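You operate a simulated robot arm through the tools that you are given. There is no shell and no other tool.

The job below is to be done with a simulated robot arm. You get a single attempt, and the scene is never put back.

## Task
Fill the unit to about FULL, open the red wheel, start the pump.
Fine: blue lid open while FILL is held, shut after; wheel fully open before the pump.

The check looks at the end state, three seconds after you hand in, the way a careful person would. Anything else that was tipped, shoved, dropped, spilled or broken makes it a failure. A push-on lid holds only when it is set on centred and level and pressed home; a screw cap is set on level and turned clockwise until tight.

## Robot
A 7-joint arm with a fingered hand, fixed in place. Base frame: the origin is on the floor under the middle of its stand, x ahead of it, y to its left, z up. Readings come in m, degrees, newtons and seconds.
With the tool pointing down near the work surface it reaches from about 0.16 to 0.78 m from the base axis. Its first joint turns from -166.0 to 166.0 degrees. Payload 4.9 kg.
The tool frame sits at the grasp point between the pads (the TCP): z along the fingers, y along the line on which they close. The tips reach 0.032 m beyond it. The gripper opens to 0.192 m; its body begins 0.089 m behind the TCP. The gripper is a hand of 3 fingers: y runs from the thumb to the fingers, the wrist lies at [0, 0, -0.267] in the tool frame, and closing takes about 1.5 s.
Orientation is that of the tool frame in the base frame, as a unit quaternion [w, x, y, z]. With the fingers straight down and closing along the base's y, the tool's x points along the base's -x, its y along +y and its z along -z.

## Interface
- The arm moves only by the tool send_rows. Its argument "moves" is a list of rows, each an object of numbers (a shift or turn left out is 0, a gripper value left out holds the last): "dx", "dy", "dz": the shift along the tool's x, y, z in m; "ax", "ay", "az": the turn, a rotation vector about the tool's x, y, z in degrees; "jaw": the closure, from 0 (fully open) to 1 (shut). In form: [{"dx": .., "dy": .., "dz": .., "ax": .., "ay": .., "az": .., "jaw": ..}, ...]. A call has 1 to 20 rows; each row shifts and turns the commanded pose from where the row before left it, along the tool's axes as they then stand. Rows are played at 5 a second. More than 0.05 m and 8.6 degrees between two rows, or a gripper value outside its range, and nothing of the call is played. Where a pose cannot be reached the arm comes as near as it can. A force on the tool above 40 N (or 10 N above the force at the start of the call, whichever is more), or a blocked arm, ends the call early, and 0.2 s more pass. Each finger travels about 0.153 m/s and halts on what it meets, pressing with about 25 N; the grip force reading is that of the motor and also rises with nothing between the fingers. The clock runs only during rows and for 0.2 s after the last one: add rows that do not move to give the fingers time. The reply holds the time, the measured pose of the TCP, the force on the tool along the base axes, the opening and the grip force, in the units named above and with some noise, with the torque about the TCP (base axes, N m) and any sound that the robot's microphone picked up.
- Cameras (640 x 400 px; columns grow to the right, rows downward): "scene" is fixed at [0.049, 0.6496, 1.8106]; the picture's right is [-0.52, -0.85, 0.00], its down [-0.75, 0.46, -0.47] and it looks along [0.41, -0.25, -0.88] (base axes); focal length 230 px, centre (320, 200). "wrist" rides on the gripper at [0.08, -0.046, -0.113] in the tool frame; the picture's right is [0.50, 0.87, 0.00], its down [-0.67, 0.39, -0.63] and it looks along [-0.55, 0.32, 0.78] (tool axes); focal length 226 px, centre (320, 200). There is no depth. A picture from a camera that has moved, and an enlarged one, comes with that camera's place and axes in the base frame and with its lens.
- get_image(camera): a new picture of that camera. It takes no simulated time.
- grasp_type(shape): the hand has 3 fingers and takes this shape, open, in about a second: jaw (thumb against the fingers, like two jaws); tri (thumb and two fingers); tip (a fingertip pinch); poke (one finger out to press); point (the index stretched); flat (the hand flat); cup (the hand cupped); fist (a fist). The gripper value then closes the fingers along that shape, each until it touches; the sizes above hold for jaw. It gives what a move gives, with no picture.
- enlarge(camera, box): a new picture of the part [left, top, right, bottom] of that camera's present view, enlarged. It takes no simulated time.
- finish_job(): hands the job in; it is judged then, once.

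Nothing tells you positions but the pictures and the camera data. Unless the task says otherwise, let go and move clear before handing in.

The tools are called by a JSON object that holds its "fn" and its "kwargs". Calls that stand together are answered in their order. send_rows: Moves the arm, as the interface text tells. Its arguments: {"type":"object","properties":{"moves":{"type":"array","items":{"type":"object","properties":{"dx":{"type":"number"},"dy":{"type":"number"},"dz":{"type":"number"},"ax":{"type":"number"},"ay":{"type":"number"},"az":{"type":"number"},"jaw":{"type":"number"}}}}},"required":["moves"]} The other tools are called the same way: grasp_type (shape) gives the hand a shape; get_image (camera) takes a picture; enlarge (camera, box) takes an enlarged picture of a part of a camera's view; finish_job () hands the job in.

At the start:

```text
time: 0.0
ee_pos: [0.2944, 0.3468, 1.3044]
tcp_rot: [0.0, 0.001, 1.0, 0.0]
ft_force: [-0.5, -0.4, 0.0]
wrist_torque: [-0.03, 0.02, 0.01]
opening: 0.1917
gripper_force: 0.2
shape: jaw
```

scene: 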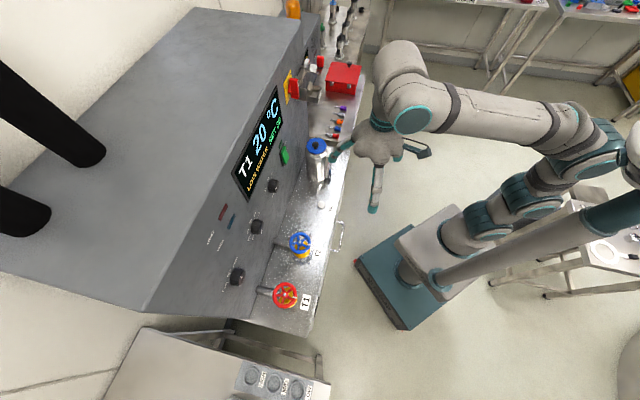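
wrist: 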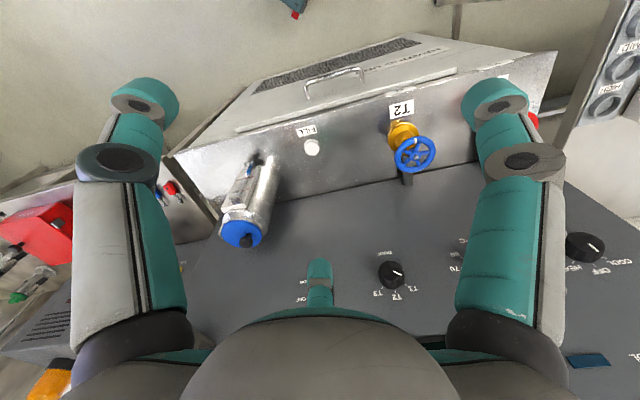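

I see a panel unit ahead of the robot with a display, knobs, a red wheel, a blue wheel, and a sight cylinder with a blue lid. I'll enlarge the views before I move anything.

{"fn": "enlarge", "kwargs": {"camera": "scene", "box": [200, 120, 360, 220]}}

{"fn": "enlarge", "kwargs": {"camera": "scene", "box": [190, 210, 350, 310]}}

{"fn": "enlarge", "kwargs": {"camera": "scene", "box": [260, 40, 420, 140]}}

{"fn": "enlarge", "kwargs": {"camera": "wrist", "box": [160, 80, 480, 280]}}

{"fn": "enlarge", "kwargs": {"camera": "wrist", "box": [0, 140, 240, 290]}}

```text
4.00 times, centred on (280, 170) of scene
camera zoom: at [0.049, 0.6496, 1.8106], right [-0.52, -0.85, 0.0], down [-0.75, 0.46, -0.47], along [0.41, -0.25, -0.88], focal length 921 px, centre (480, 320)
```

zoom: 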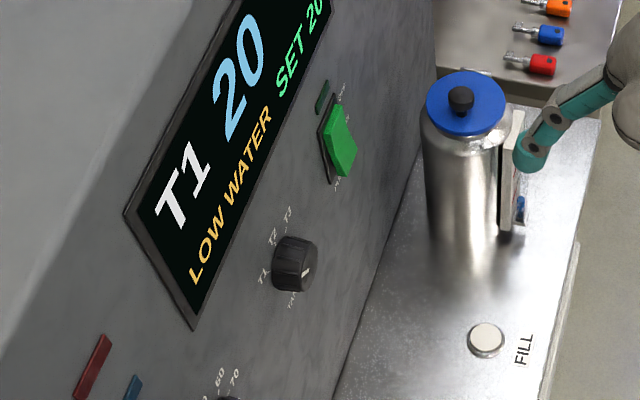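

```text
4.00 times, centred on (270, 260) of scene
camera zoom: at [0.049, 0.6496, 1.8106], right [-0.52, -0.85, 0.0], down [-0.75, 0.46, -0.47], along [0.41, -0.25, -0.88], focal length 921 px, centre (520, -40)
```

zoom: 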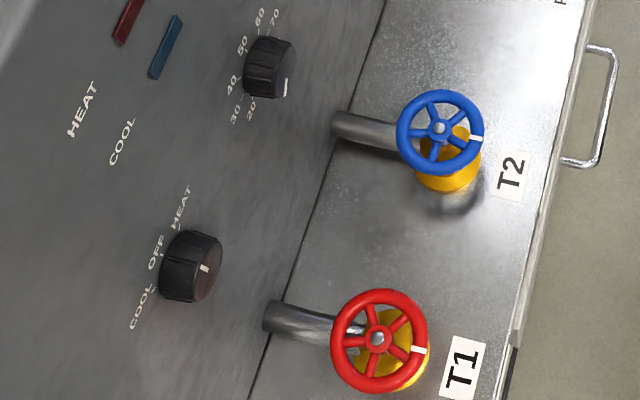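

```text
4.00 times, centred on (340, 90) of scene
camera zoom: at [0.049, 0.6496, 1.8106], right [-0.52, -0.85, 0.0], down [-0.75, 0.46, -0.47], along [0.41, -0.25, -0.88], focal length 921 px, centre (240, 640)
```

zoom: 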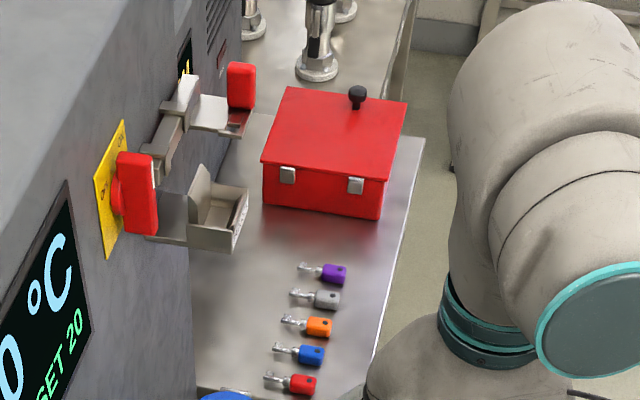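

```text
2.00 times, centred on (320, 180) of wrist
camera zoom: at [0.2142, 0.3015, 1.4169], right [-0.5, 0.87, 0.0], down [0.67, 0.39, 0.63], along [0.55, 0.32, -0.78], focal length 452 px, centre (320, 240)
```

zoom: 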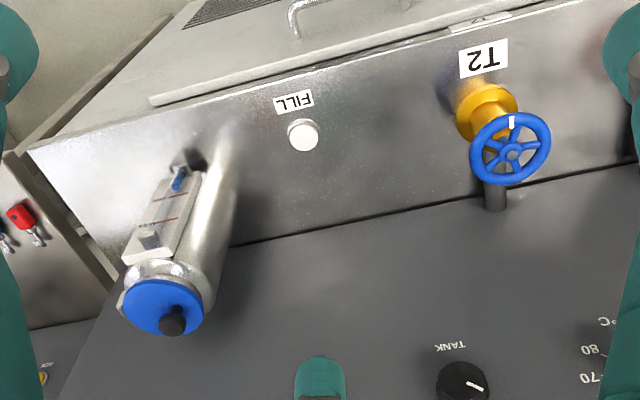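

```text
2.67 times, centred on (120, 215) of wrist
camera zoom: at [0.2142, 0.3015, 1.4169], right [-0.5, 0.87, 0.0], down [0.67, 0.39, 0.63], along [0.55, 0.32, -0.78], focal length 603 px, centre (853, 160)
```

zoom: 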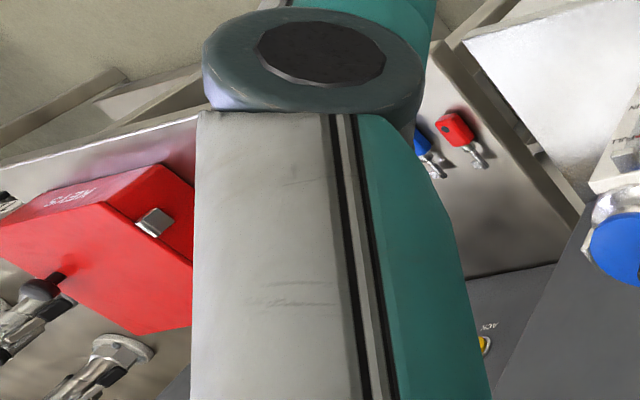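

The unit shows "T1 20 °C LOW WATER SET 20". The FILL button is at about (0.435, 0.407, 0.92), the blue lid at about (0.577, 0.348, 1.12) and the blue T2 wheel at about (0.307, 0.577, 1.02). I'll look closer at the labels and the level gauge.

{"fn": "enlarge", "kwargs": {"camera": "wrist", "box": [200, 140, 300, 260]}}

{"fn": "enlarge", "kwargs": {"camera": "wrist", "box": [280, 230, 480, 340]}}

{"fn": "enlarge", "kwargs": {"camera": "scene", "box": [270, 130, 350, 180]}}

{"fn": "enlarge", "kwargs": {"camera": "scene", "box": [270, 40, 350, 90]}}

{"fn": "enlarge", "kwargs": {"camera": "scene", "box": [250, 270, 330, 320]}}

{"fn": "enlarge", "kwargs": {"camera": "scene", "box": [180, 330, 340, 400]}}

```text
3.33 times, centred on (250, 200) of wrist
camera zoom: at [0.2142, 0.3015, 1.4169], right [-0.5, 0.87, 0.0], down [0.67, 0.39, 0.63], along [0.55, 0.32, -0.78], focal length 754 px, centre (553, 200)
```

zoom: 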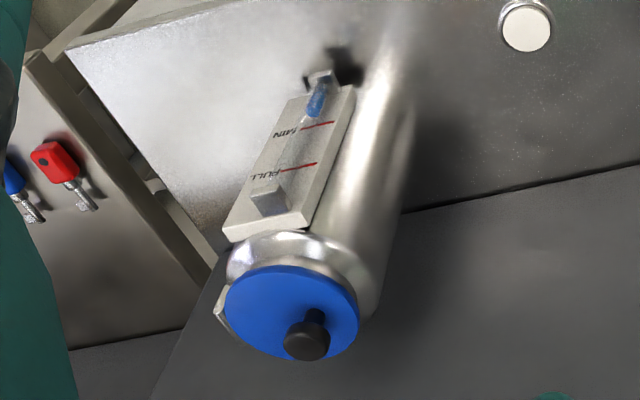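

```text
3.20 times, centred on (380, 285) of wrist
camera zoom: at [0.2142, 0.3015, 1.4169], right [-0.5, 0.87, 0.0], down [0.67, 0.39, 0.63], along [0.55, 0.32, -0.78], focal length 723 px, centre (128, -72)
```

zoom: 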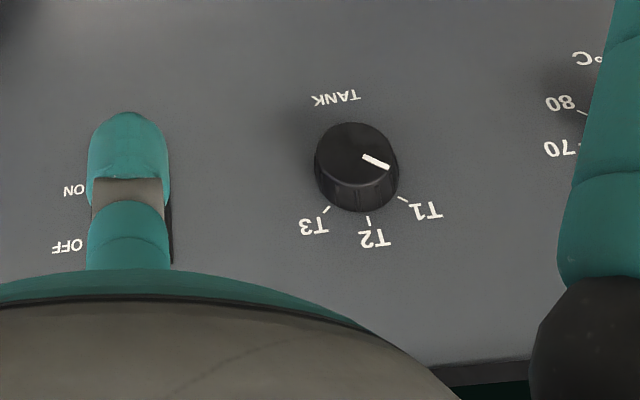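

```text
8.00 times, centred on (310, 155) of scene
camera zoom: at [0.049, 0.6496, 1.8106], right [-0.52, -0.85, 0.0], down [-0.75, 0.46, -0.47], along [0.41, -0.25, -0.88], focal length 1842 px, centre (400, 560)
```

zoom: 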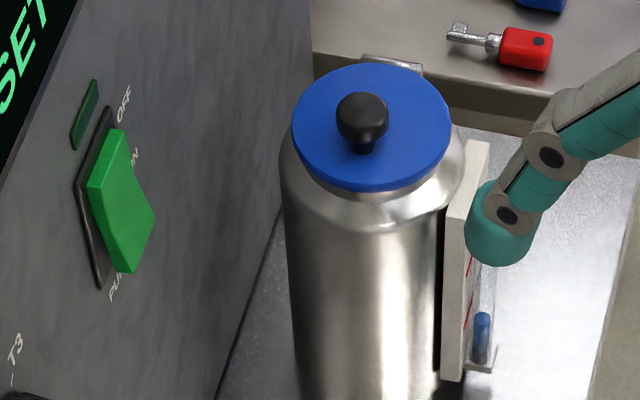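

```text
8.00 times, centred on (310, 65) of scene
camera zoom: at [0.049, 0.6496, 1.8106], right [-0.52, -0.85, 0.0], down [-0.75, 0.46, -0.47], along [0.41, -0.25, -0.88], focal length 1842 px, centre (400, 1280)
```

zoom: 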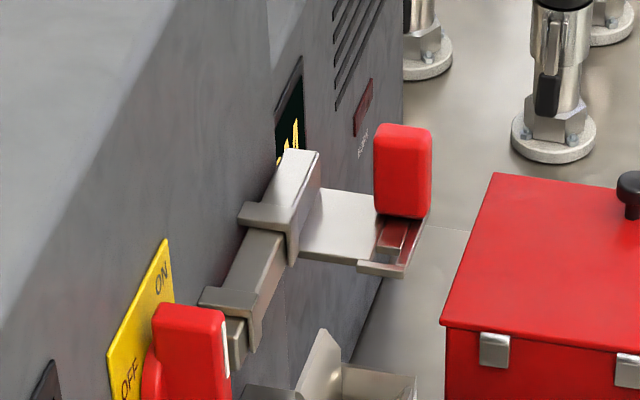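

```text
8.00 times, centred on (290, 295) of scene
camera zoom: at [0.049, 0.6496, 1.8106], right [-0.52, -0.85, 0.0], down [-0.75, 0.46, -0.47], along [0.41, -0.25, -0.88], focal length 1842 px, centre (560, -560)
```

zoom: 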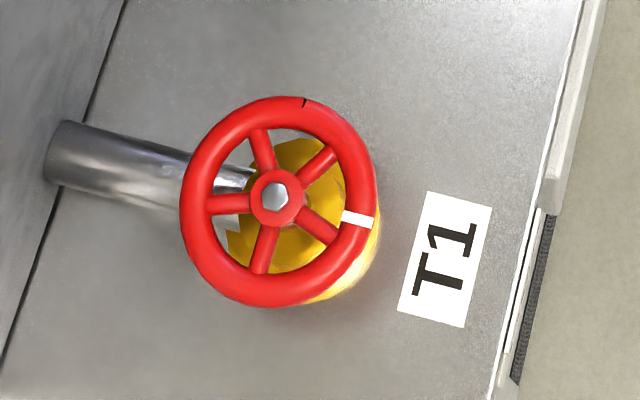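

```text
4.00 times, centred on (260, 365) of scene
camera zoom: at [0.049, 0.6496, 1.8106], right [-0.52, -0.85, 0.0], down [-0.75, 0.46, -0.47], along [0.41, -0.25, -0.88], focal length 921 px, centre (560, -460)
```

zoom: 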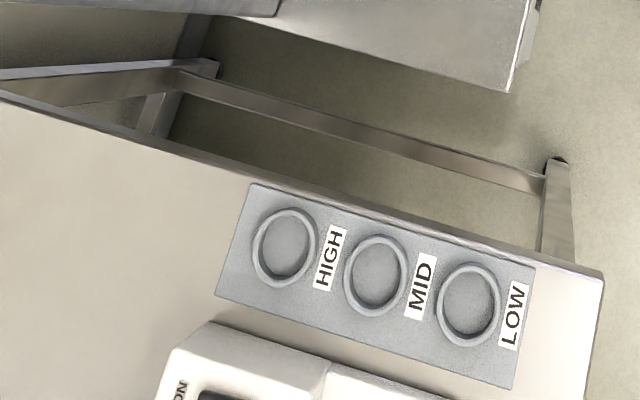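

The surface in front of the panel is at about z 0.91, and the panel runs at 45° about 0.74 m out. I'll move the hand left to look at the wheels and the panel with the wrist camera.

{"fn": "send_rows", "kwargs": {"moves": [{"dx": 0.03, "dy": 0.03, "jaw": 0}, {"dx": 0.03, "dy": 0.03}, {"dx": 0.03, "dy": 0.03}, {"dx": 0.03, "dy": 0.03}, {"dx": 0.0, "dy": 0.0}]}}

{"fn": "get_image", "kwargs": {"camera": "wrist"}}

{"fn": "get_image", "kwargs": {"camera": "scene"}}

```text
time: 1.2
ee_pos: [0.1746, 0.4661, 1.3031]
tcp_rot: [0.0, 0.0, 1.0, -0.001]
ft_force: [0.1, -0.3, 0.5]
wrist_torque: [-0.03, -0.02, -0.01]
opening: 0.1919
gripper_force: 0.1
shape: jaw
```

```text
taken
camera wrist: at [0.0935, 0.4203, 1.4157], right [-0.5, 0.87, 0.0], down [0.67, 0.39, 0.63], along [0.55, 0.32, -0.78], focal length 226 px, centre (320, 200)
```

wrist: 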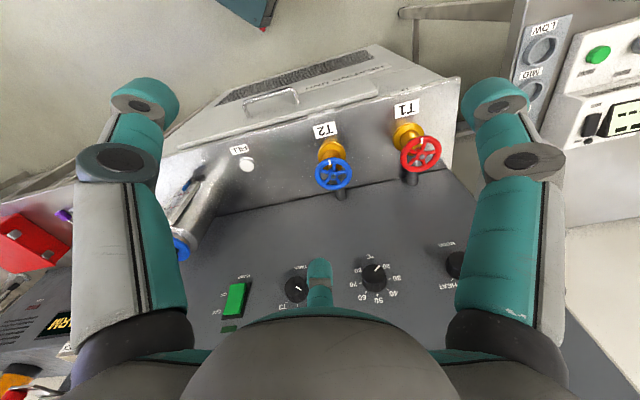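

```text
taken
```

scene: 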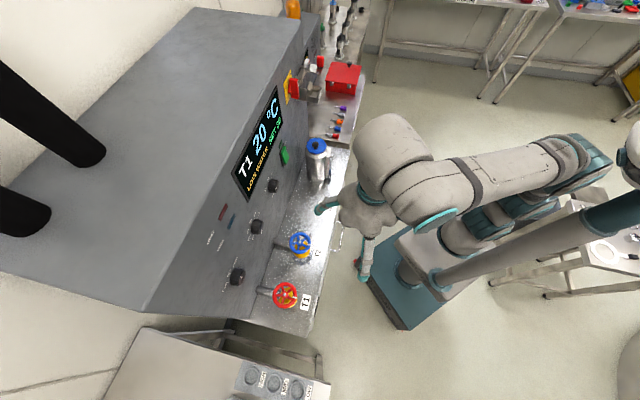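

I now see both wheels and the panel controls in the wrist view. I'll enlarge the wheels, the rocker and the gauge.

{"fn": "enlarge", "kwargs": {"camera": "wrist", "box": [290, 80, 470, 210]}}

{"fn": "enlarge", "kwargs": {"camera": "wrist", "box": [190, 240, 330, 350]}}

{"fn": "enlarge", "kwargs": {"camera": "scene", "box": [270, 120, 350, 180]}}

{"fn": "enlarge", "kwargs": {"camera": "scene", "box": [310, 160, 430, 290]}}

```text
3.08 times, centred on (380, 145) of wrist
camera zoom: at [0.0935, 0.4203, 1.4157], right [-0.5, 0.87, 0.0], down [0.67, 0.39, 0.63], along [0.55, 0.32, -0.78], focal length 696 px, centre (135, 369)
```

zoom: 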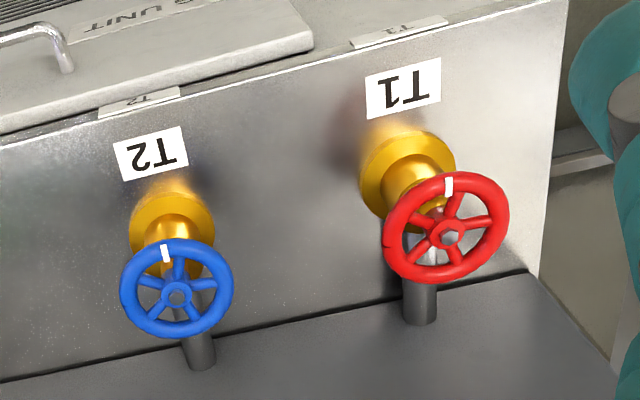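

```text
3.64 times, centred on (260, 295) of wrist
camera zoom: at [0.0935, 0.4203, 1.4157], right [-0.5, 0.87, 0.0], down [0.67, 0.39, 0.63], along [0.55, 0.32, -0.78], focal length 822 px, centre (538, -146)
```

zoom: 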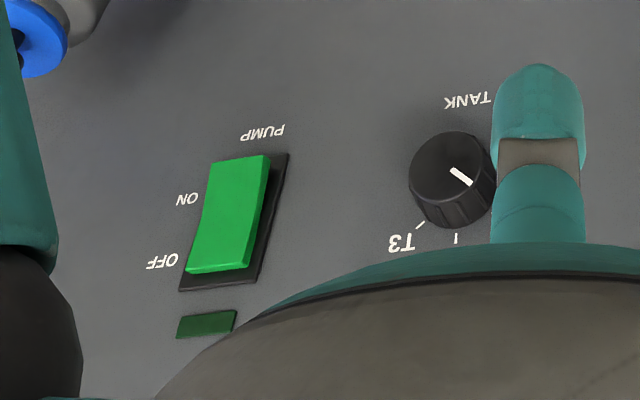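

```text
6.67 times, centred on (310, 150) of scene
camera zoom: at [0.049, 0.6496, 1.8106], right [-0.52, -0.85, 0.0], down [-0.75, 0.46, -0.47], along [0.41, -0.25, -0.88], focal length 1535 px, centre (387, 533)
```

zoom: 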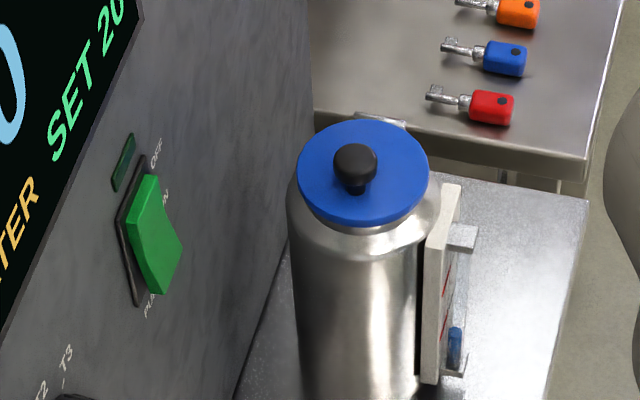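

```text
3.08 times, centred on (370, 225) of scene
camera zoom: at [0.049, 0.6496, 1.8106], right [-0.52, -0.85, 0.0], down [-0.75, 0.46, -0.47], along [0.41, -0.25, -0.88], focal length 708 px, centre (166, 123)
```

zoom: 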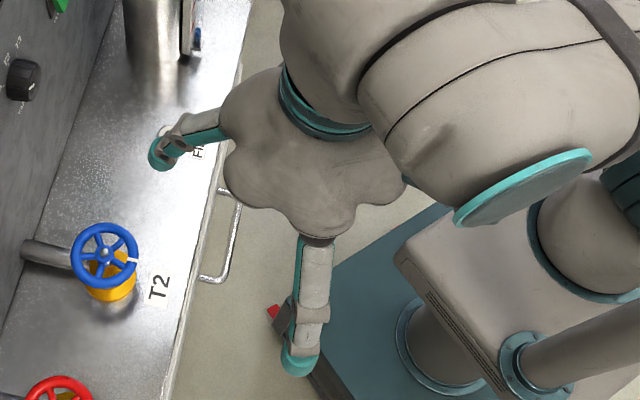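

The rocker's lower (ON) end sticks out, so the pump is off, and the wheels face up. Next I'll check the lid and its hinge tab.

{"fn": "enlarge", "kwargs": {"camera": "scene", "box": [300, 130, 340, 155]}}

{"fn": "enlarge", "kwargs": {"camera": "scene", "box": [315, 150, 347, 170]}}

{"fn": "enlarge", "kwargs": {"camera": "scene", "box": [315, 165, 347, 195]}}

```text
16.00 times, centred on (320, 142) of scene
camera zoom: at [0.049, 0.6496, 1.8106], right [-0.52, -0.85, 0.0], down [-0.75, 0.46, -0.47], along [0.41, -0.25, -0.88], focal length 3683 px, centre (320, 1120)
```

zoom: 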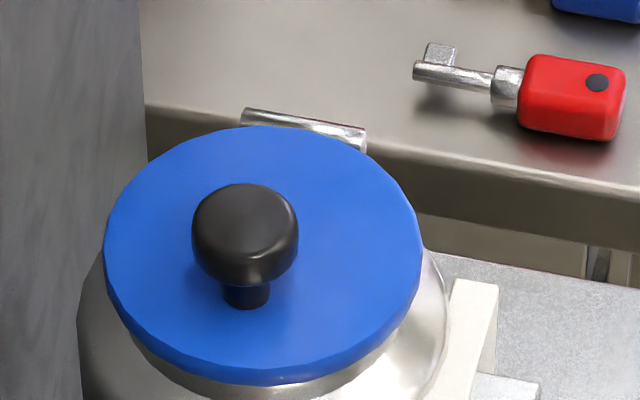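

```text
16.00 times, centred on (331, 160) of scene
camera zoom: at [0.049, 0.6496, 1.8106], right [-0.52, -0.85, 0.0], down [-0.75, 0.46, -0.47], along [0.41, -0.25, -0.88], focal length 3683 px, centre (144, 840)
```

zoom: 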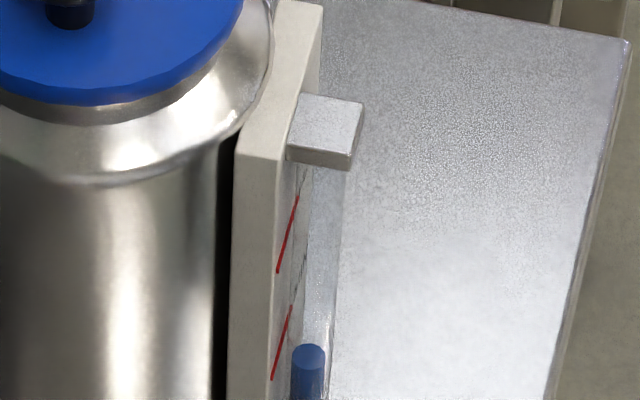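

```text
13.33 times, centred on (331, 180) of scene
camera zoom: at [0.049, 0.6496, 1.8106], right [-0.52, -0.85, 0.0], down [-0.75, 0.46, -0.47], along [0.41, -0.25, -0.88], focal length 3069 px, centre (173, 467)
```

zoom: 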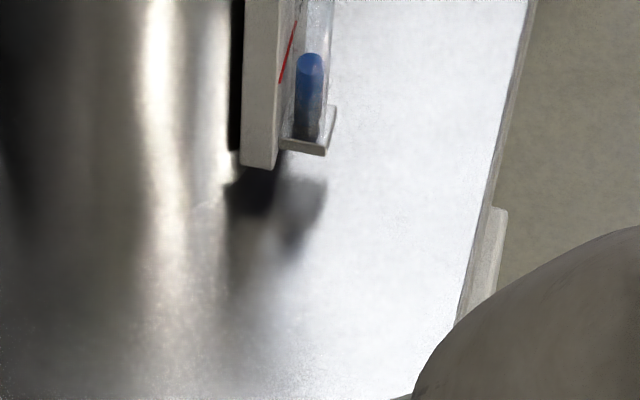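

The blue lid is hinged on its far side, with the knob towards the wheels. By triangulation the knob is at about (0.577, 0.347, 1.133), the hinge line at about (0.622, 0.303), and the red hub at (0.180, 0.7035, 1.015). Before touching anything I'll test the hand shapes here in free space.

{"fn": "send_rows", "kwargs": {"moves": [{"jaw": 0.7}, {}, {}, {}, {}, {}, {}, {}]}}

{"fn": "get_image", "kwargs": {"camera": "wrist"}}

{"fn": "enlarge", "kwargs": {"camera": "scene", "box": [310, 160, 430, 290]}}

```text
time: 3.0
ee_pos: [0.1732, 0.4665, 1.3036]
tcp_rot: [0.0, 0.001, 1.0, 0.0]
ft_force: [-0.4, -0.3, -0.3]
wrist_torque: [0.0, 0.01, 0.03]
opening: 0.0579
gripper_force: 0.0
shape: jaw
```

```text
taken
camera wrist: at [0.0939, 0.4201, 1.4157], right [-0.5, 0.87, 0.0], down [0.67, 0.39, 0.63], along [0.55, 0.32, -0.78], focal length 226 px, centre (320, 200)
```

wrist: 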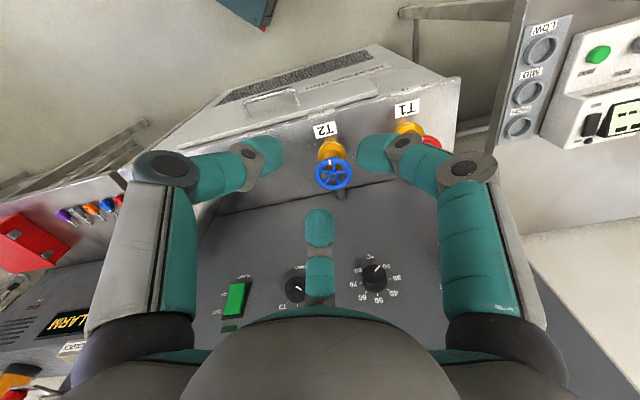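

```text
3.08 times, centred on (370, 225) of scene
camera zoom: at [0.049, 0.6496, 1.8106], right [-0.52, -0.85, 0.0], down [-0.75, 0.46, -0.47], along [0.41, -0.25, -0.88], focal length 708 px, centre (166, 123)
```

zoom: 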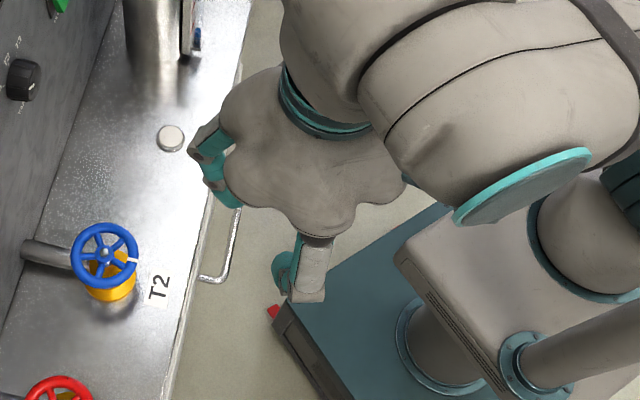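

The hand has three fingers 120° apart that close onto the centre. Next I'll test the "tip" and "poke" shapes.

{"fn": "grasp_type", "kwargs": {"shape": "poke"}}

{"fn": "get_image", "kwargs": {"camera": "wrist"}}

{"fn": "enlarge", "kwargs": {"camera": "scene", "box": [310, 160, 430, 290]}}

```text
time: 3.9
ee_pos: [0.1743, 0.4667, 1.3045]
tcp_rot: [-0.001, 0.0, 1.0, -0.001]
ft_force: [-0.8, -0.7, -0.7]
wrist_torque: [0.0, 0.01, 0.01]
opening: 0.0001
gripper_force: 0.0
shape: poke
```

```text
taken
camera wrist: at [0.0939, 0.4201, 1.4157], right [-0.5, 0.87, 0.0], down [0.67, 0.39, 0.63], along [0.55, 0.32, -0.78], focal length 226 px, centre (320, 200)
```

wrist: 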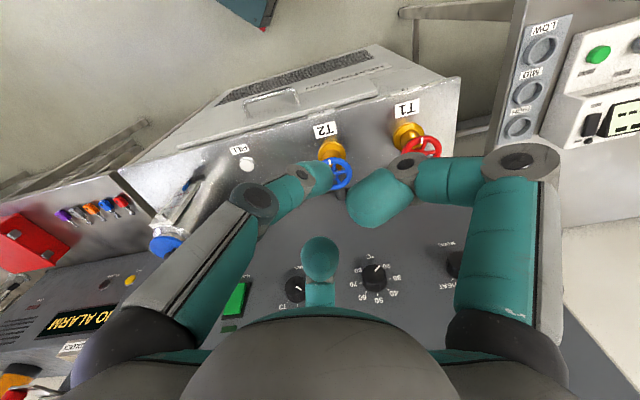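

```text
3.08 times, centred on (370, 225) of scene
camera zoom: at [0.049, 0.6496, 1.8106], right [-0.52, -0.85, 0.0], down [-0.75, 0.46, -0.47], along [0.41, -0.25, -0.88], focal length 708 px, centre (166, 123)
```

zoom: 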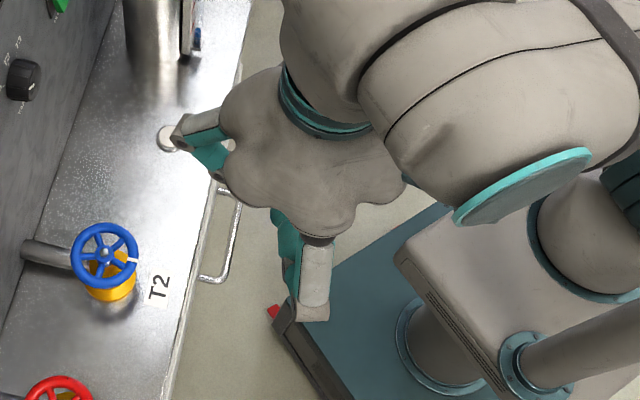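

In "poke" the left digit (the thumb) seems to be the one stretched out. I'll close the value fully to see the final form.

{"fn": "send_rows", "kwargs": {"moves": [{"jaw": 1}, {}, {}, {}, {}, {}, {}, {}]}}

{"fn": "enlarge", "kwargs": {"camera": "wrist", "box": [200, 120, 440, 270]}}

{"fn": "grasp_type", "kwargs": {"shape": "tip"}}

{"fn": "get_image", "kwargs": {"camera": "wrist"}}

```text
time: 5.7
ee_pos: [0.1738, 0.4658, 1.3037]
tcp_rot: [0.0, 0.0, 1.0, 0.0]
ft_force: [0.5, -0.3, -1.0]
wrist_torque: [-0.01, 0.03, -0.05]
opening: 0.0
gripper_force: 25.0
shape: jaw
```

```text
2.67 times, centred on (320, 195) of wrist
camera zoom: at [0.0939, 0.4201, 1.4157], right [-0.5, 0.87, 0.0], down [0.67, 0.39, 0.63], along [0.55, 0.32, -0.78], focal length 603 px, centre (320, 213)
```

zoom: 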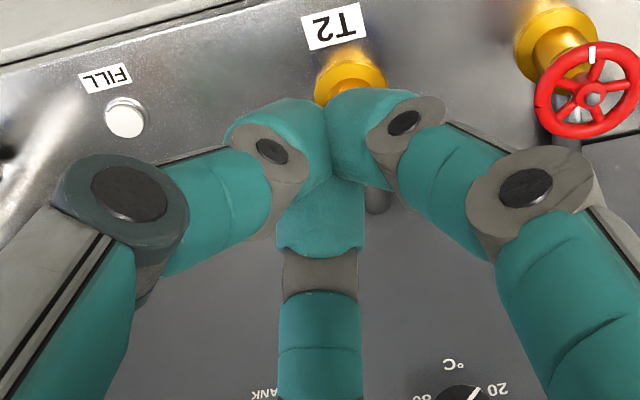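

```text
time: 6.6
ee_pos: [0.1754, 0.4653, 1.3029]
tcp_rot: [-0.001, 0.0, 1.0, 0.001]
ft_force: [0.4, 0.4, -0.4]
wrist_torque: [0.02, -0.01, 0.0]
opening: 0.1917
gripper_force: 0.0
shape: tip
```

```text
taken
camera wrist: at [0.0939, 0.4201, 1.4157], right [-0.5, 0.87, 0.0], down [0.67, 0.39, 0.63], along [0.55, 0.32, -0.78], focal length 226 px, centre (320, 200)
```

wrist: 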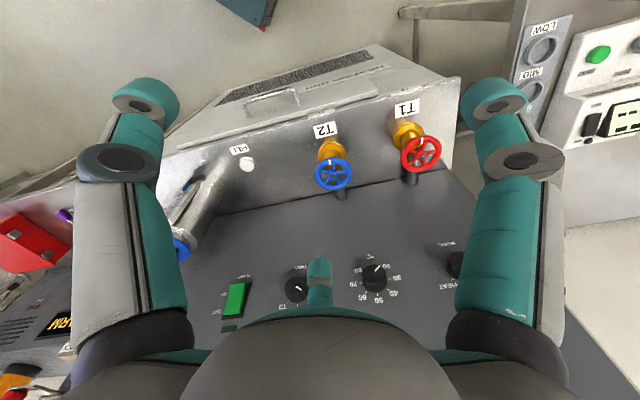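

Sending a jaw value after "poke" turned the hand back to "jaw", so I'll leave the jaw value out when poking. Now I'll check how "tip" closes.

{"fn": "send_rows", "kwargs": {"moves": [{"jaw": 0.85}, {}, {}, {}, {}, {}, {}, {}]}}

{"fn": "enlarge", "kwargs": {"camera": "wrist", "box": [200, 120, 440, 270]}}

{"fn": "enlarge", "kwargs": {"camera": "scene", "box": [310, 160, 430, 290]}}

```text
time: 8.4
ee_pos: [0.1738, 0.4665, 1.304]
tcp_rot: [0.001, 0.001, 1.0, 0.0]
ft_force: [-0.3, 0.3, -0.6]
wrist_torque: [0.01, 0.0, 0.01]
opening: 0.029
gripper_force: 0.1
shape: tip
```

```text
2.67 times, centred on (320, 195) of wrist
camera zoom: at [0.0939, 0.4201, 1.4157], right [-0.5, 0.87, 0.0], down [0.67, 0.39, 0.63], along [0.55, 0.32, -0.78], focal length 603 px, centre (320, 213)
```

zoom: 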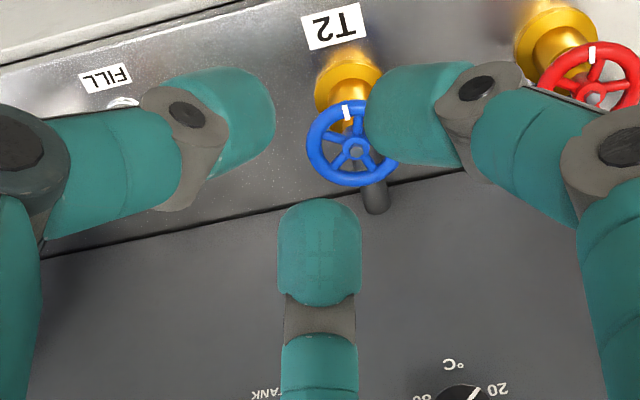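

```text
3.08 times, centred on (370, 225) of scene
camera zoom: at [0.049, 0.6496, 1.8106], right [-0.52, -0.85, 0.0], down [-0.75, 0.46, -0.47], along [0.41, -0.25, -0.88], focal length 708 px, centre (166, 123)
```

zoom: 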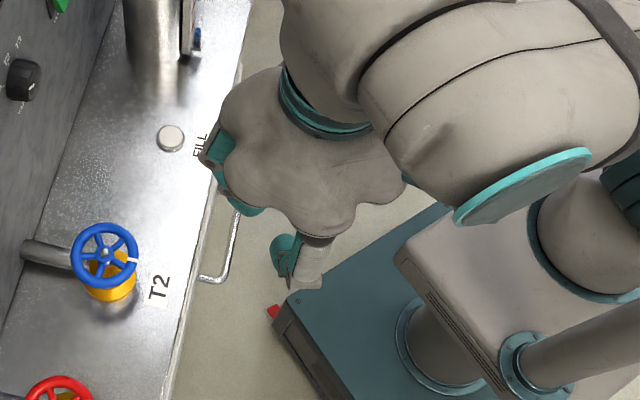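

"Tip" closes the same way as "jaw". A switch handle and brackets stick out of the panel near the vessel, so I need to map them before reaching for the lid. I'll turn the tool so its y points at the panel, slide right and tilt up to look.

{"fn": "send_rows", "kwargs": {"moves": [{"az": 7.45, "jaw": 0.85}, {"az": 7.45}, {"az": 7.45}, {"az": 7.45}, {"az": 7.45}, {"az": 7.45}, {"dx": -0.042, "dy": -0.012}, {"dx": -0.042, "dy": -0.012}, {"dx": -0.042, "dy": -0.012}, {"dx": -0.042, "dy": -0.012}, {"dx": -0.042, "dy": -0.012}, {"dx": -0.042, "dy": -0.012}, {"ax": -7.5}, {"ax": -7.5}, {"ax": -7.5}, {"ax": -7.5}, {}, {}]}}

{"fn": "get_image", "kwargs": {"camera": "wrist"}}

{"fn": "get_image", "kwargs": {"camera": "scene"}}

```text
time: 12.2
ee_pos: [0.3027, 0.2394, 1.3047]
tcp_rot: [0.098, 0.367, 0.893, 0.239]
ft_force: [-0.2, -0.4, 0.5]
wrist_torque: [0.03, 0.01, 0.0]
opening: 0.0287
gripper_force: 0.0
shape: tip
```

```text
taken
camera wrist: at [0.1779, 0.2273, 1.3788], right [0.17, 0.88, 0.43], down [0.49, -0.46, 0.74], along [0.85, 0.09, -0.51], focal length 226 px, centre (320, 200)
```

wrist: 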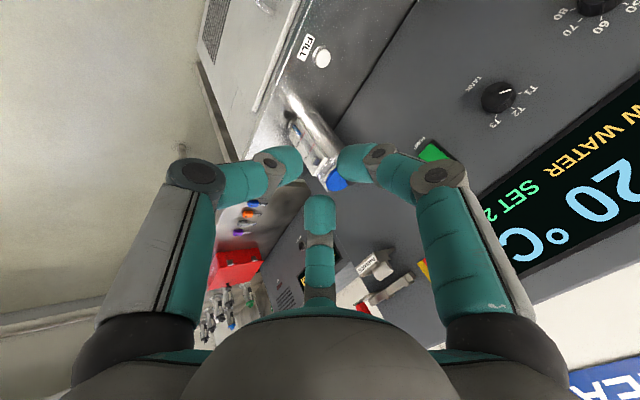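

```text
taken
```

scene: 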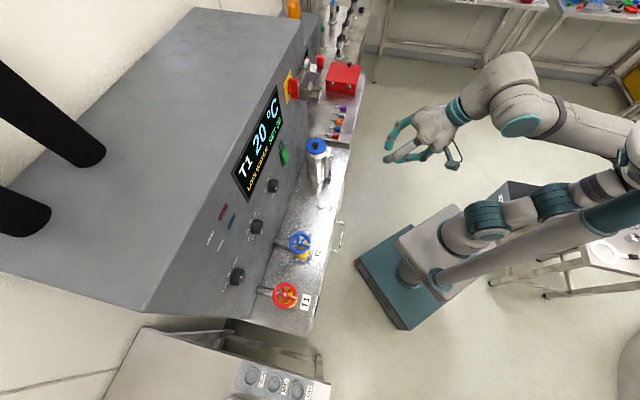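

The hand is now tilted towards the panel. I'll enlarge the lid, the gauge and the protruding switchgear.

{"fn": "enlarge", "kwargs": {"camera": "wrist", "box": [270, 80, 370, 200]}}

{"fn": "enlarge", "kwargs": {"camera": "wrist", "box": [270, 220, 450, 330]}}

{"fn": "enlarge", "kwargs": {"camera": "scene", "box": [275, 50, 335, 110]}}

{"fn": "enlarge", "kwargs": {"camera": "scene", "box": [370, 80, 490, 190]}}

```text
3.33 times, centred on (320, 140) of wrist
camera zoom: at [0.1779, 0.2273, 1.3788], right [0.17, 0.88, 0.43], down [0.49, -0.46, 0.74], along [0.85, 0.09, -0.51], focal length 754 px, centre (320, 400)
```

zoom: 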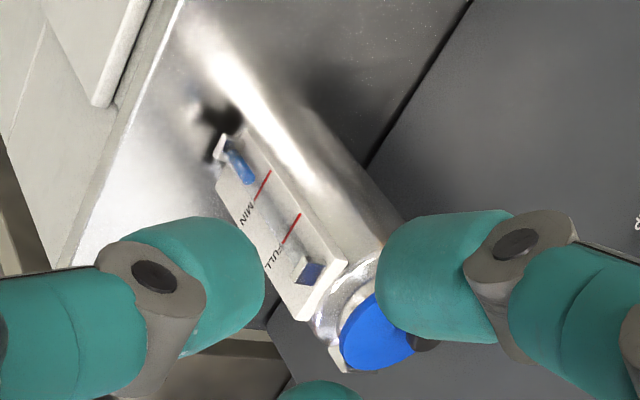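

```text
3.56 times, centred on (360, 275) of wrist
camera zoom: at [0.1779, 0.2273, 1.3788], right [0.17, 0.88, 0.43], down [0.49, -0.46, 0.74], along [0.85, 0.09, -0.51], focal length 804 px, centre (178, -67)
```

zoom: 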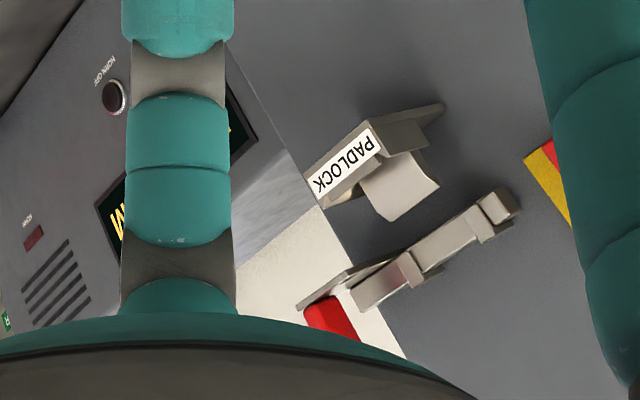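

```text
6.67 times, centred on (305, 80) of scene
camera zoom: at [0.049, 0.6496, 1.8106], right [-0.52, -0.85, 0.0], down [-0.75, 0.46, -0.47], along [0.41, -0.25, -0.88], focal length 1535 px, centre (420, 1000)
```

zoom: 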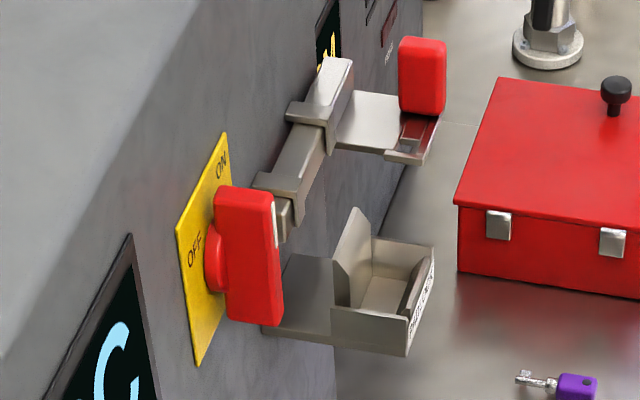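

```text
3.64 times, centred on (430, 135) of scene
camera zoom: at [0.049, 0.6496, 1.8106], right [-0.52, -0.85, 0.0], down [-0.75, 0.46, -0.47], along [0.41, -0.25, -0.88], focal length 837 px, centre (-80, 436)
```

zoom: 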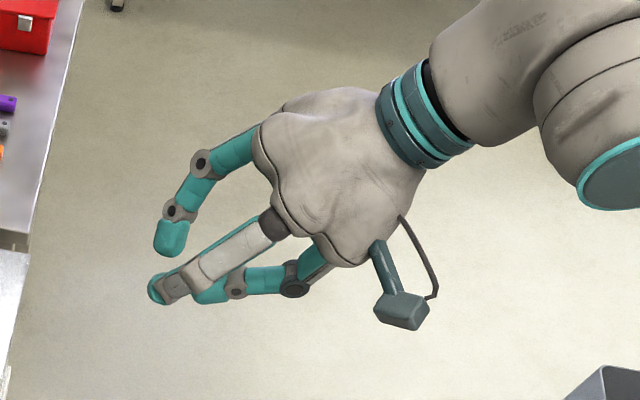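

The padlock box sits right and above the hinge (front at n≈0.654, bottom z≈1.27), so a hand coming straight down would be cramped. A single stretched finger pointing straight at the panel, pushing the knob around its hinge arc, avoids that. I'll inspect the poke shape more exactly.

{"fn": "grasp_type", "kwargs": {"shape": "poke"}}

{"fn": "enlarge", "kwargs": {"camera": "wrist", "box": [160, 100, 480, 300]}}

{"fn": "enlarge", "kwargs": {"camera": "scene", "box": [370, 80, 490, 190]}}

```text
time: 13.1
ee_pos: [0.3029, 0.2407, 1.3049]
tcp_rot: [0.098, 0.367, 0.893, 0.239]
ft_force: [-0.1, 0.4, -0.2]
wrist_torque: [0.0, 0.01, -0.01]
opening: 0.0
gripper_force: 0.1
shape: poke
```

```text
2.00 times, centred on (320, 200) of wrist
camera zoom: at [0.1779, 0.2273, 1.3788], right [0.17, 0.88, 0.43], down [0.49, -0.46, 0.74], along [0.85, 0.08, -0.51], focal length 452 px, centre (320, 200)
```

zoom: 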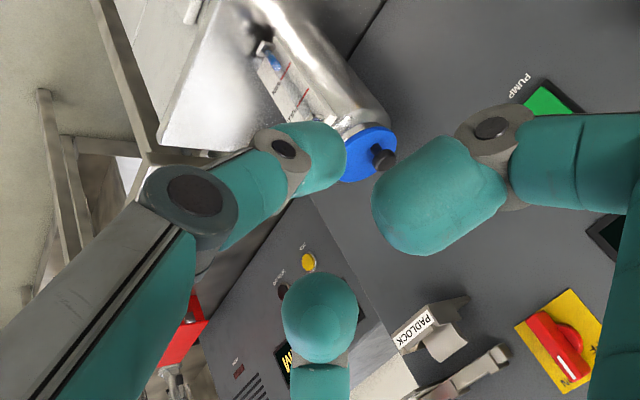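

```text
3.64 times, centred on (430, 135) of scene
camera zoom: at [0.049, 0.6496, 1.8106], right [-0.52, -0.85, 0.0], down [-0.75, 0.46, -0.47], along [0.41, -0.25, -0.88], focal length 837 px, centre (-80, 436)
```

zoom: 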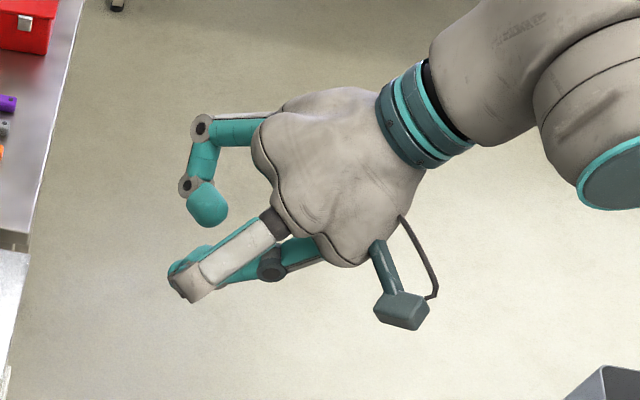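

In poke the thumb tip ends near the tool axis, about 0.03 m past the TCP, but the curled fingers are bulky. I'll check "point" and "flat" too.

{"fn": "grasp_type", "kwargs": {"shape": "point"}}

{"fn": "get_image", "kwargs": {"camera": "wrist"}}

{"fn": "enlarge", "kwargs": {"camera": "scene", "box": [370, 80, 490, 190]}}

{"fn": "grasp_type", "kwargs": {"shape": "fist"}}

{"fn": "get_image", "kwargs": {"camera": "wrist"}}

{"fn": "enlarge", "kwargs": {"camera": "scene", "box": [370, 80, 490, 190]}}

```text
time: 14.0
ee_pos: [0.303, 0.2396, 1.305]
tcp_rot: [0.098, 0.368, 0.893, 0.239]
ft_force: [-1.1, 0.1, -0.2]
wrist_torque: [-0.01, -0.03, 0.05]
opening: 0.1844
gripper_force: 0.1
shape: point
```

```text
taken
camera wrist: at [0.1779, 0.2273, 1.3788], right [0.17, 0.88, 0.43], down [0.49, -0.46, 0.74], along [0.85, 0.08, -0.51], focal length 226 px, centre (320, 200)
```

wrist: 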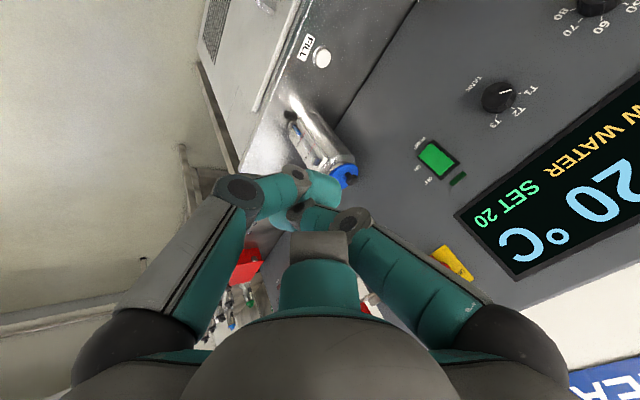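

```text
3.64 times, centred on (430, 135) of scene
camera zoom: at [0.049, 0.6496, 1.8106], right [-0.52, -0.85, 0.0], down [-0.75, 0.46, -0.47], along [0.41, -0.25, -0.88], focal length 837 px, centre (-80, 436)
```

zoom: 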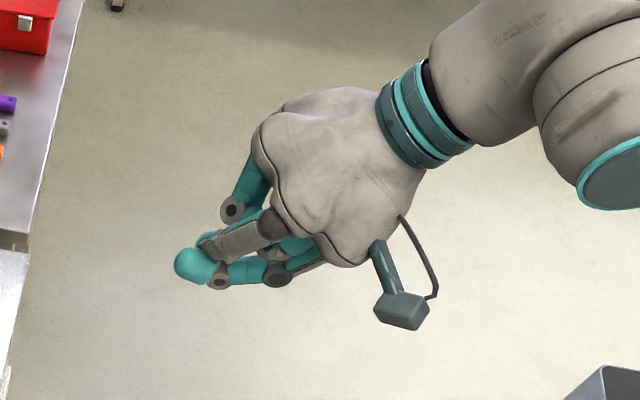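

```text
time: 14.9
ee_pos: [0.3032, 0.2401, 1.3047]
tcp_rot: [0.099, 0.367, 0.893, 0.239]
ft_force: [0.3, 0.4, -0.3]
wrist_torque: [0.03, 0.04, 0.01]
opening: 0.0002
gripper_force: 0.2
shape: fist
```

```text
taken
camera wrist: at [0.1779, 0.2273, 1.3788], right [0.17, 0.88, 0.43], down [0.49, -0.46, 0.74], along [0.85, 0.08, -0.51], focal length 226 px, centre (320, 200)
```

wrist: 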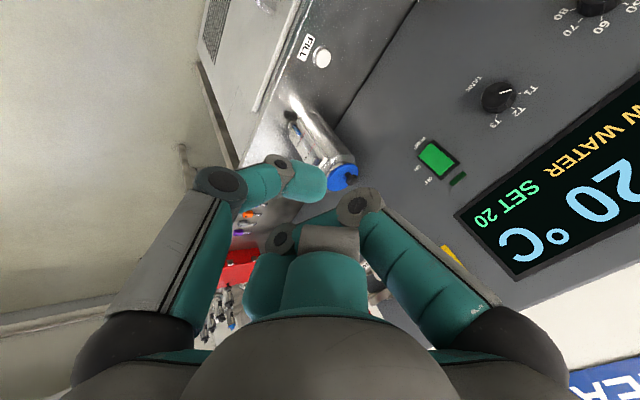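

```text
3.64 times, centred on (430, 135) of scene
camera zoom: at [0.049, 0.6496, 1.8106], right [-0.52, -0.85, 0.0], down [-0.75, 0.46, -0.47], along [0.41, -0.25, -0.88], focal length 837 px, centre (-80, 436)
```

zoom: 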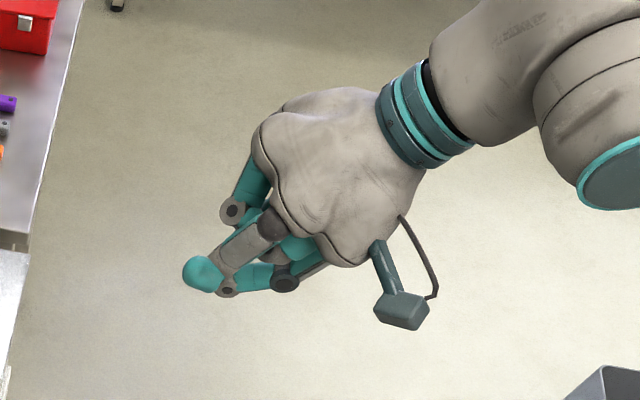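

"Point" leaves the thumb stretched out with the other two tightly curled, which makes a cleaner single finger. I'll return to it and measure the tip position.

{"fn": "grasp_type", "kwargs": {"shape": "point"}}

{"fn": "enlarge", "kwargs": {"camera": "wrist", "box": [200, 140, 400, 260]}}

{"fn": "enlarge", "kwargs": {"camera": "scene", "box": [390, 100, 450, 170]}}

```text
time: 15.8
ee_pos: [0.3029, 0.2403, 1.3065]
tcp_rot: [0.098, 0.368, 0.893, 0.24]
ft_force: [-0.3, 0.5, -0.1]
wrist_torque: [-0.03, 0.01, -0.03]
opening: 0.1845
gripper_force: 0.1
shape: point
```

```text
3.20 times, centred on (300, 200) of wrist
camera zoom: at [0.1779, 0.2273, 1.3789], right [0.17, 0.88, 0.43], down [0.49, -0.46, 0.74], along [0.85, 0.08, -0.51], focal length 723 px, centre (384, 200)
```

zoom: 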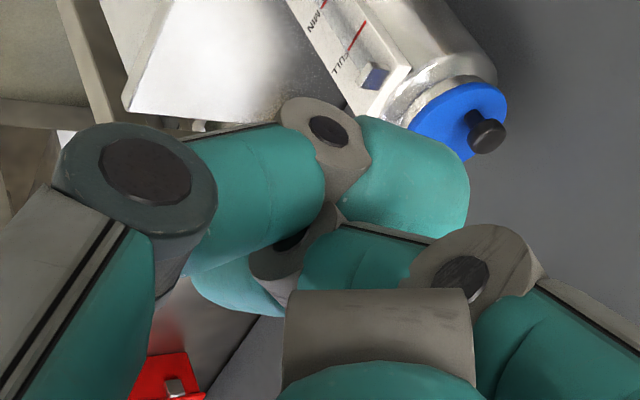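

```text
5.71 times, centred on (420, 135) of scene
camera zoom: at [0.049, 0.6496, 1.8106], right [-0.52, -0.85, 0.0], down [-0.75, 0.46, -0.47], along [0.41, -0.25, -0.88], focal length 1315 px, centre (-251, 571)
```

zoom: 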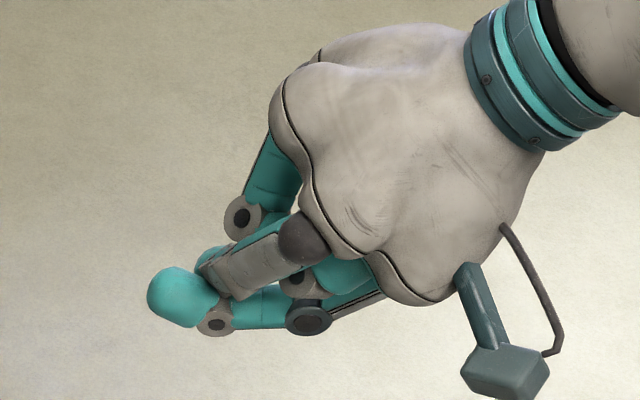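

The point finger bends sideways, so the best choice is a horizontal three-finger grip on the knob: thumb on top, fingers on each side, approached from the front. Rolling the tool then follows the hinge. I'll set that orientation here, well clear, with a -180° roll and then a tilt up.

{"fn": "send_rows", "kwargs": {"moves": [{"az": -8.5, "jaw": 0.78}, {"az": -8.5}, {"az": -8.5}, {"az": -8.5}, {"az": -8.5}, {"az": -8.5}, {"az": -8.5}, {"az": -8.5}, {"az": -8.5}, {"az": -8.5}, {"az": -8.5}, {"az": -8.5}, {"az": -8.5}, {"az": -8.5}, {"az": -8.5}, {"az": -8.5}, {"az": -8.5}, {"az": -8.5}, {"az": -8.5}, {}]}}

{"fn": "get_image", "kwargs": {"camera": "scene"}}

```text
time: 20.0
ee_pos: [0.3019, 0.2393, 1.3049]
tcp_rot: [-0.252, 0.823, -0.505, 0.059]
ft_force: [0.3, 0.1, 0.1]
wrist_torque: [0.0, 0.01, -0.01]
opening: 0.1846
gripper_force: 0.1
shape: point
```

```text
taken
```

scene: 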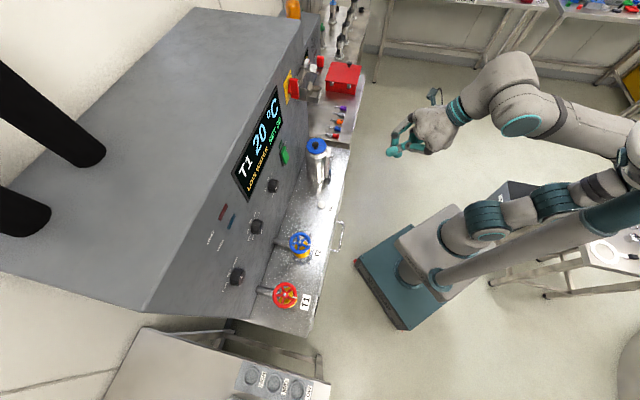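

The roll mostly worked, but the hand kept the point shape. I'll switch back to "jaw", finish the roll and tilt to about 18° below horizontal.

{"fn": "grasp_type", "kwargs": {"shape": "jaw"}}

{"fn": "send_rows", "kwargs": {"moves": [{"az": -6.2, "jaw": 0.78}, {"az": -6.2}, {"az": -6.1}, {"ax": 8.4}, {"ax": 8.4}, {"ax": 8.4}, {"ax": 8.4}, {"ax": 8.4}, {}, {}]}}

{"fn": "get_image", "kwargs": {"camera": "wrist"}}

{"fn": "get_image", "kwargs": {"camera": "scene"}}

```text
time: 20.9
ee_pos: [0.3028, 0.2399, 1.3055]
tcp_rot: [-0.252, 0.823, -0.506, 0.058]
ft_force: [-0.3, 0.2, 0.4]
wrist_torque: [0.01, -0.01, 0.01]
opening: 0.1915
gripper_force: 0.1
shape: jaw
```

```text
time: 23.1
ee_pos: [0.3026, 0.2399, 1.3055]
tcp_rot: [-0.543, 0.748, -0.307, 0.225]
ft_force: [-0.2, 0.0, -0.5]
wrist_torque: [-0.04, 0.02, -0.02]
opening: 0.0427
gripper_force: 0.1
shape: jaw
```

```text
taken
camera wrist: at [0.2932, 0.1165, 1.3825], right [0.17, -0.54, -0.82], down [-0.98, -0.04, -0.17], along [0.06, 0.84, -0.54], focal length 226 px, centre (320, 200)
```

wrist: 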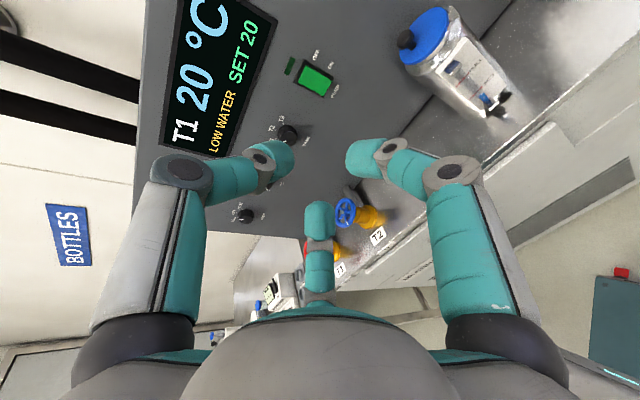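

```text
taken
```

scene: 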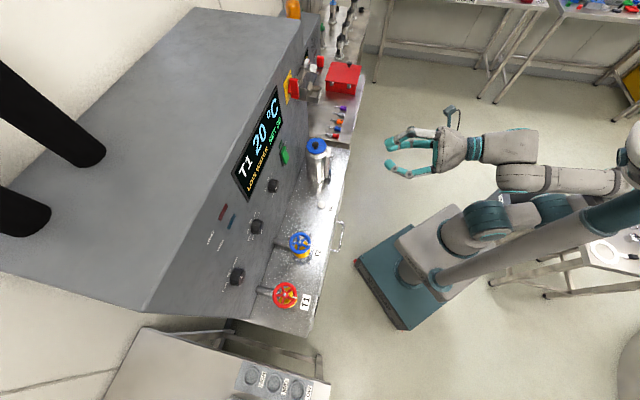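

The tool now points at the panel with the thumb on top. I can see the vessel from here, so I'll use this view to refine the knob and lid positions.

{"fn": "enlarge", "kwargs": {"camera": "wrist", "box": [380, 0, 540, 110]}}

{"fn": "enlarge", "kwargs": {"camera": "scene", "box": [300, 130, 340, 155]}}

```text
3.64 times, centred on (460, 55) of wrist
camera zoom: at [0.2932, 0.1165, 1.3825], right [0.17, -0.54, -0.82], down [-0.98, -0.04, -0.17], along [0.06, 0.84, -0.54], focal length 822 px, centre (-189, 727)
```

zoom: 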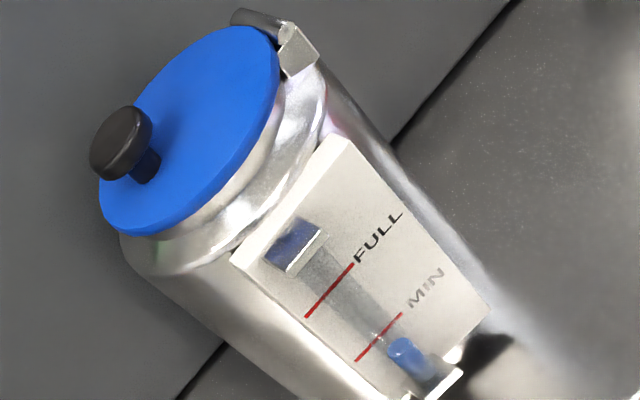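

```text
16.00 times, centred on (320, 142) of scene
camera zoom: at [0.049, 0.6496, 1.8106], right [-0.52, -0.85, 0.0], down [-0.75, 0.46, -0.47], along [0.41, -0.25, -0.88], focal length 3683 px, centre (320, 1120)
```

zoom: 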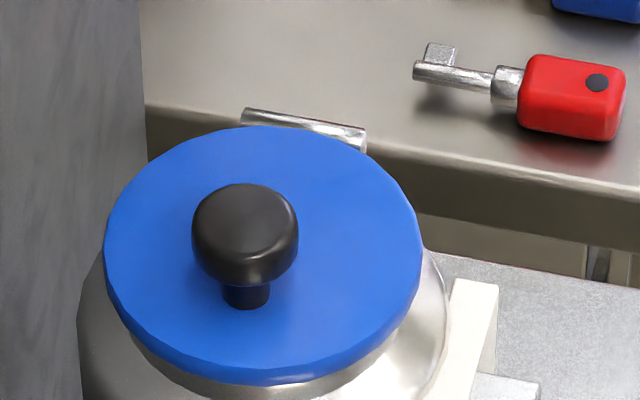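

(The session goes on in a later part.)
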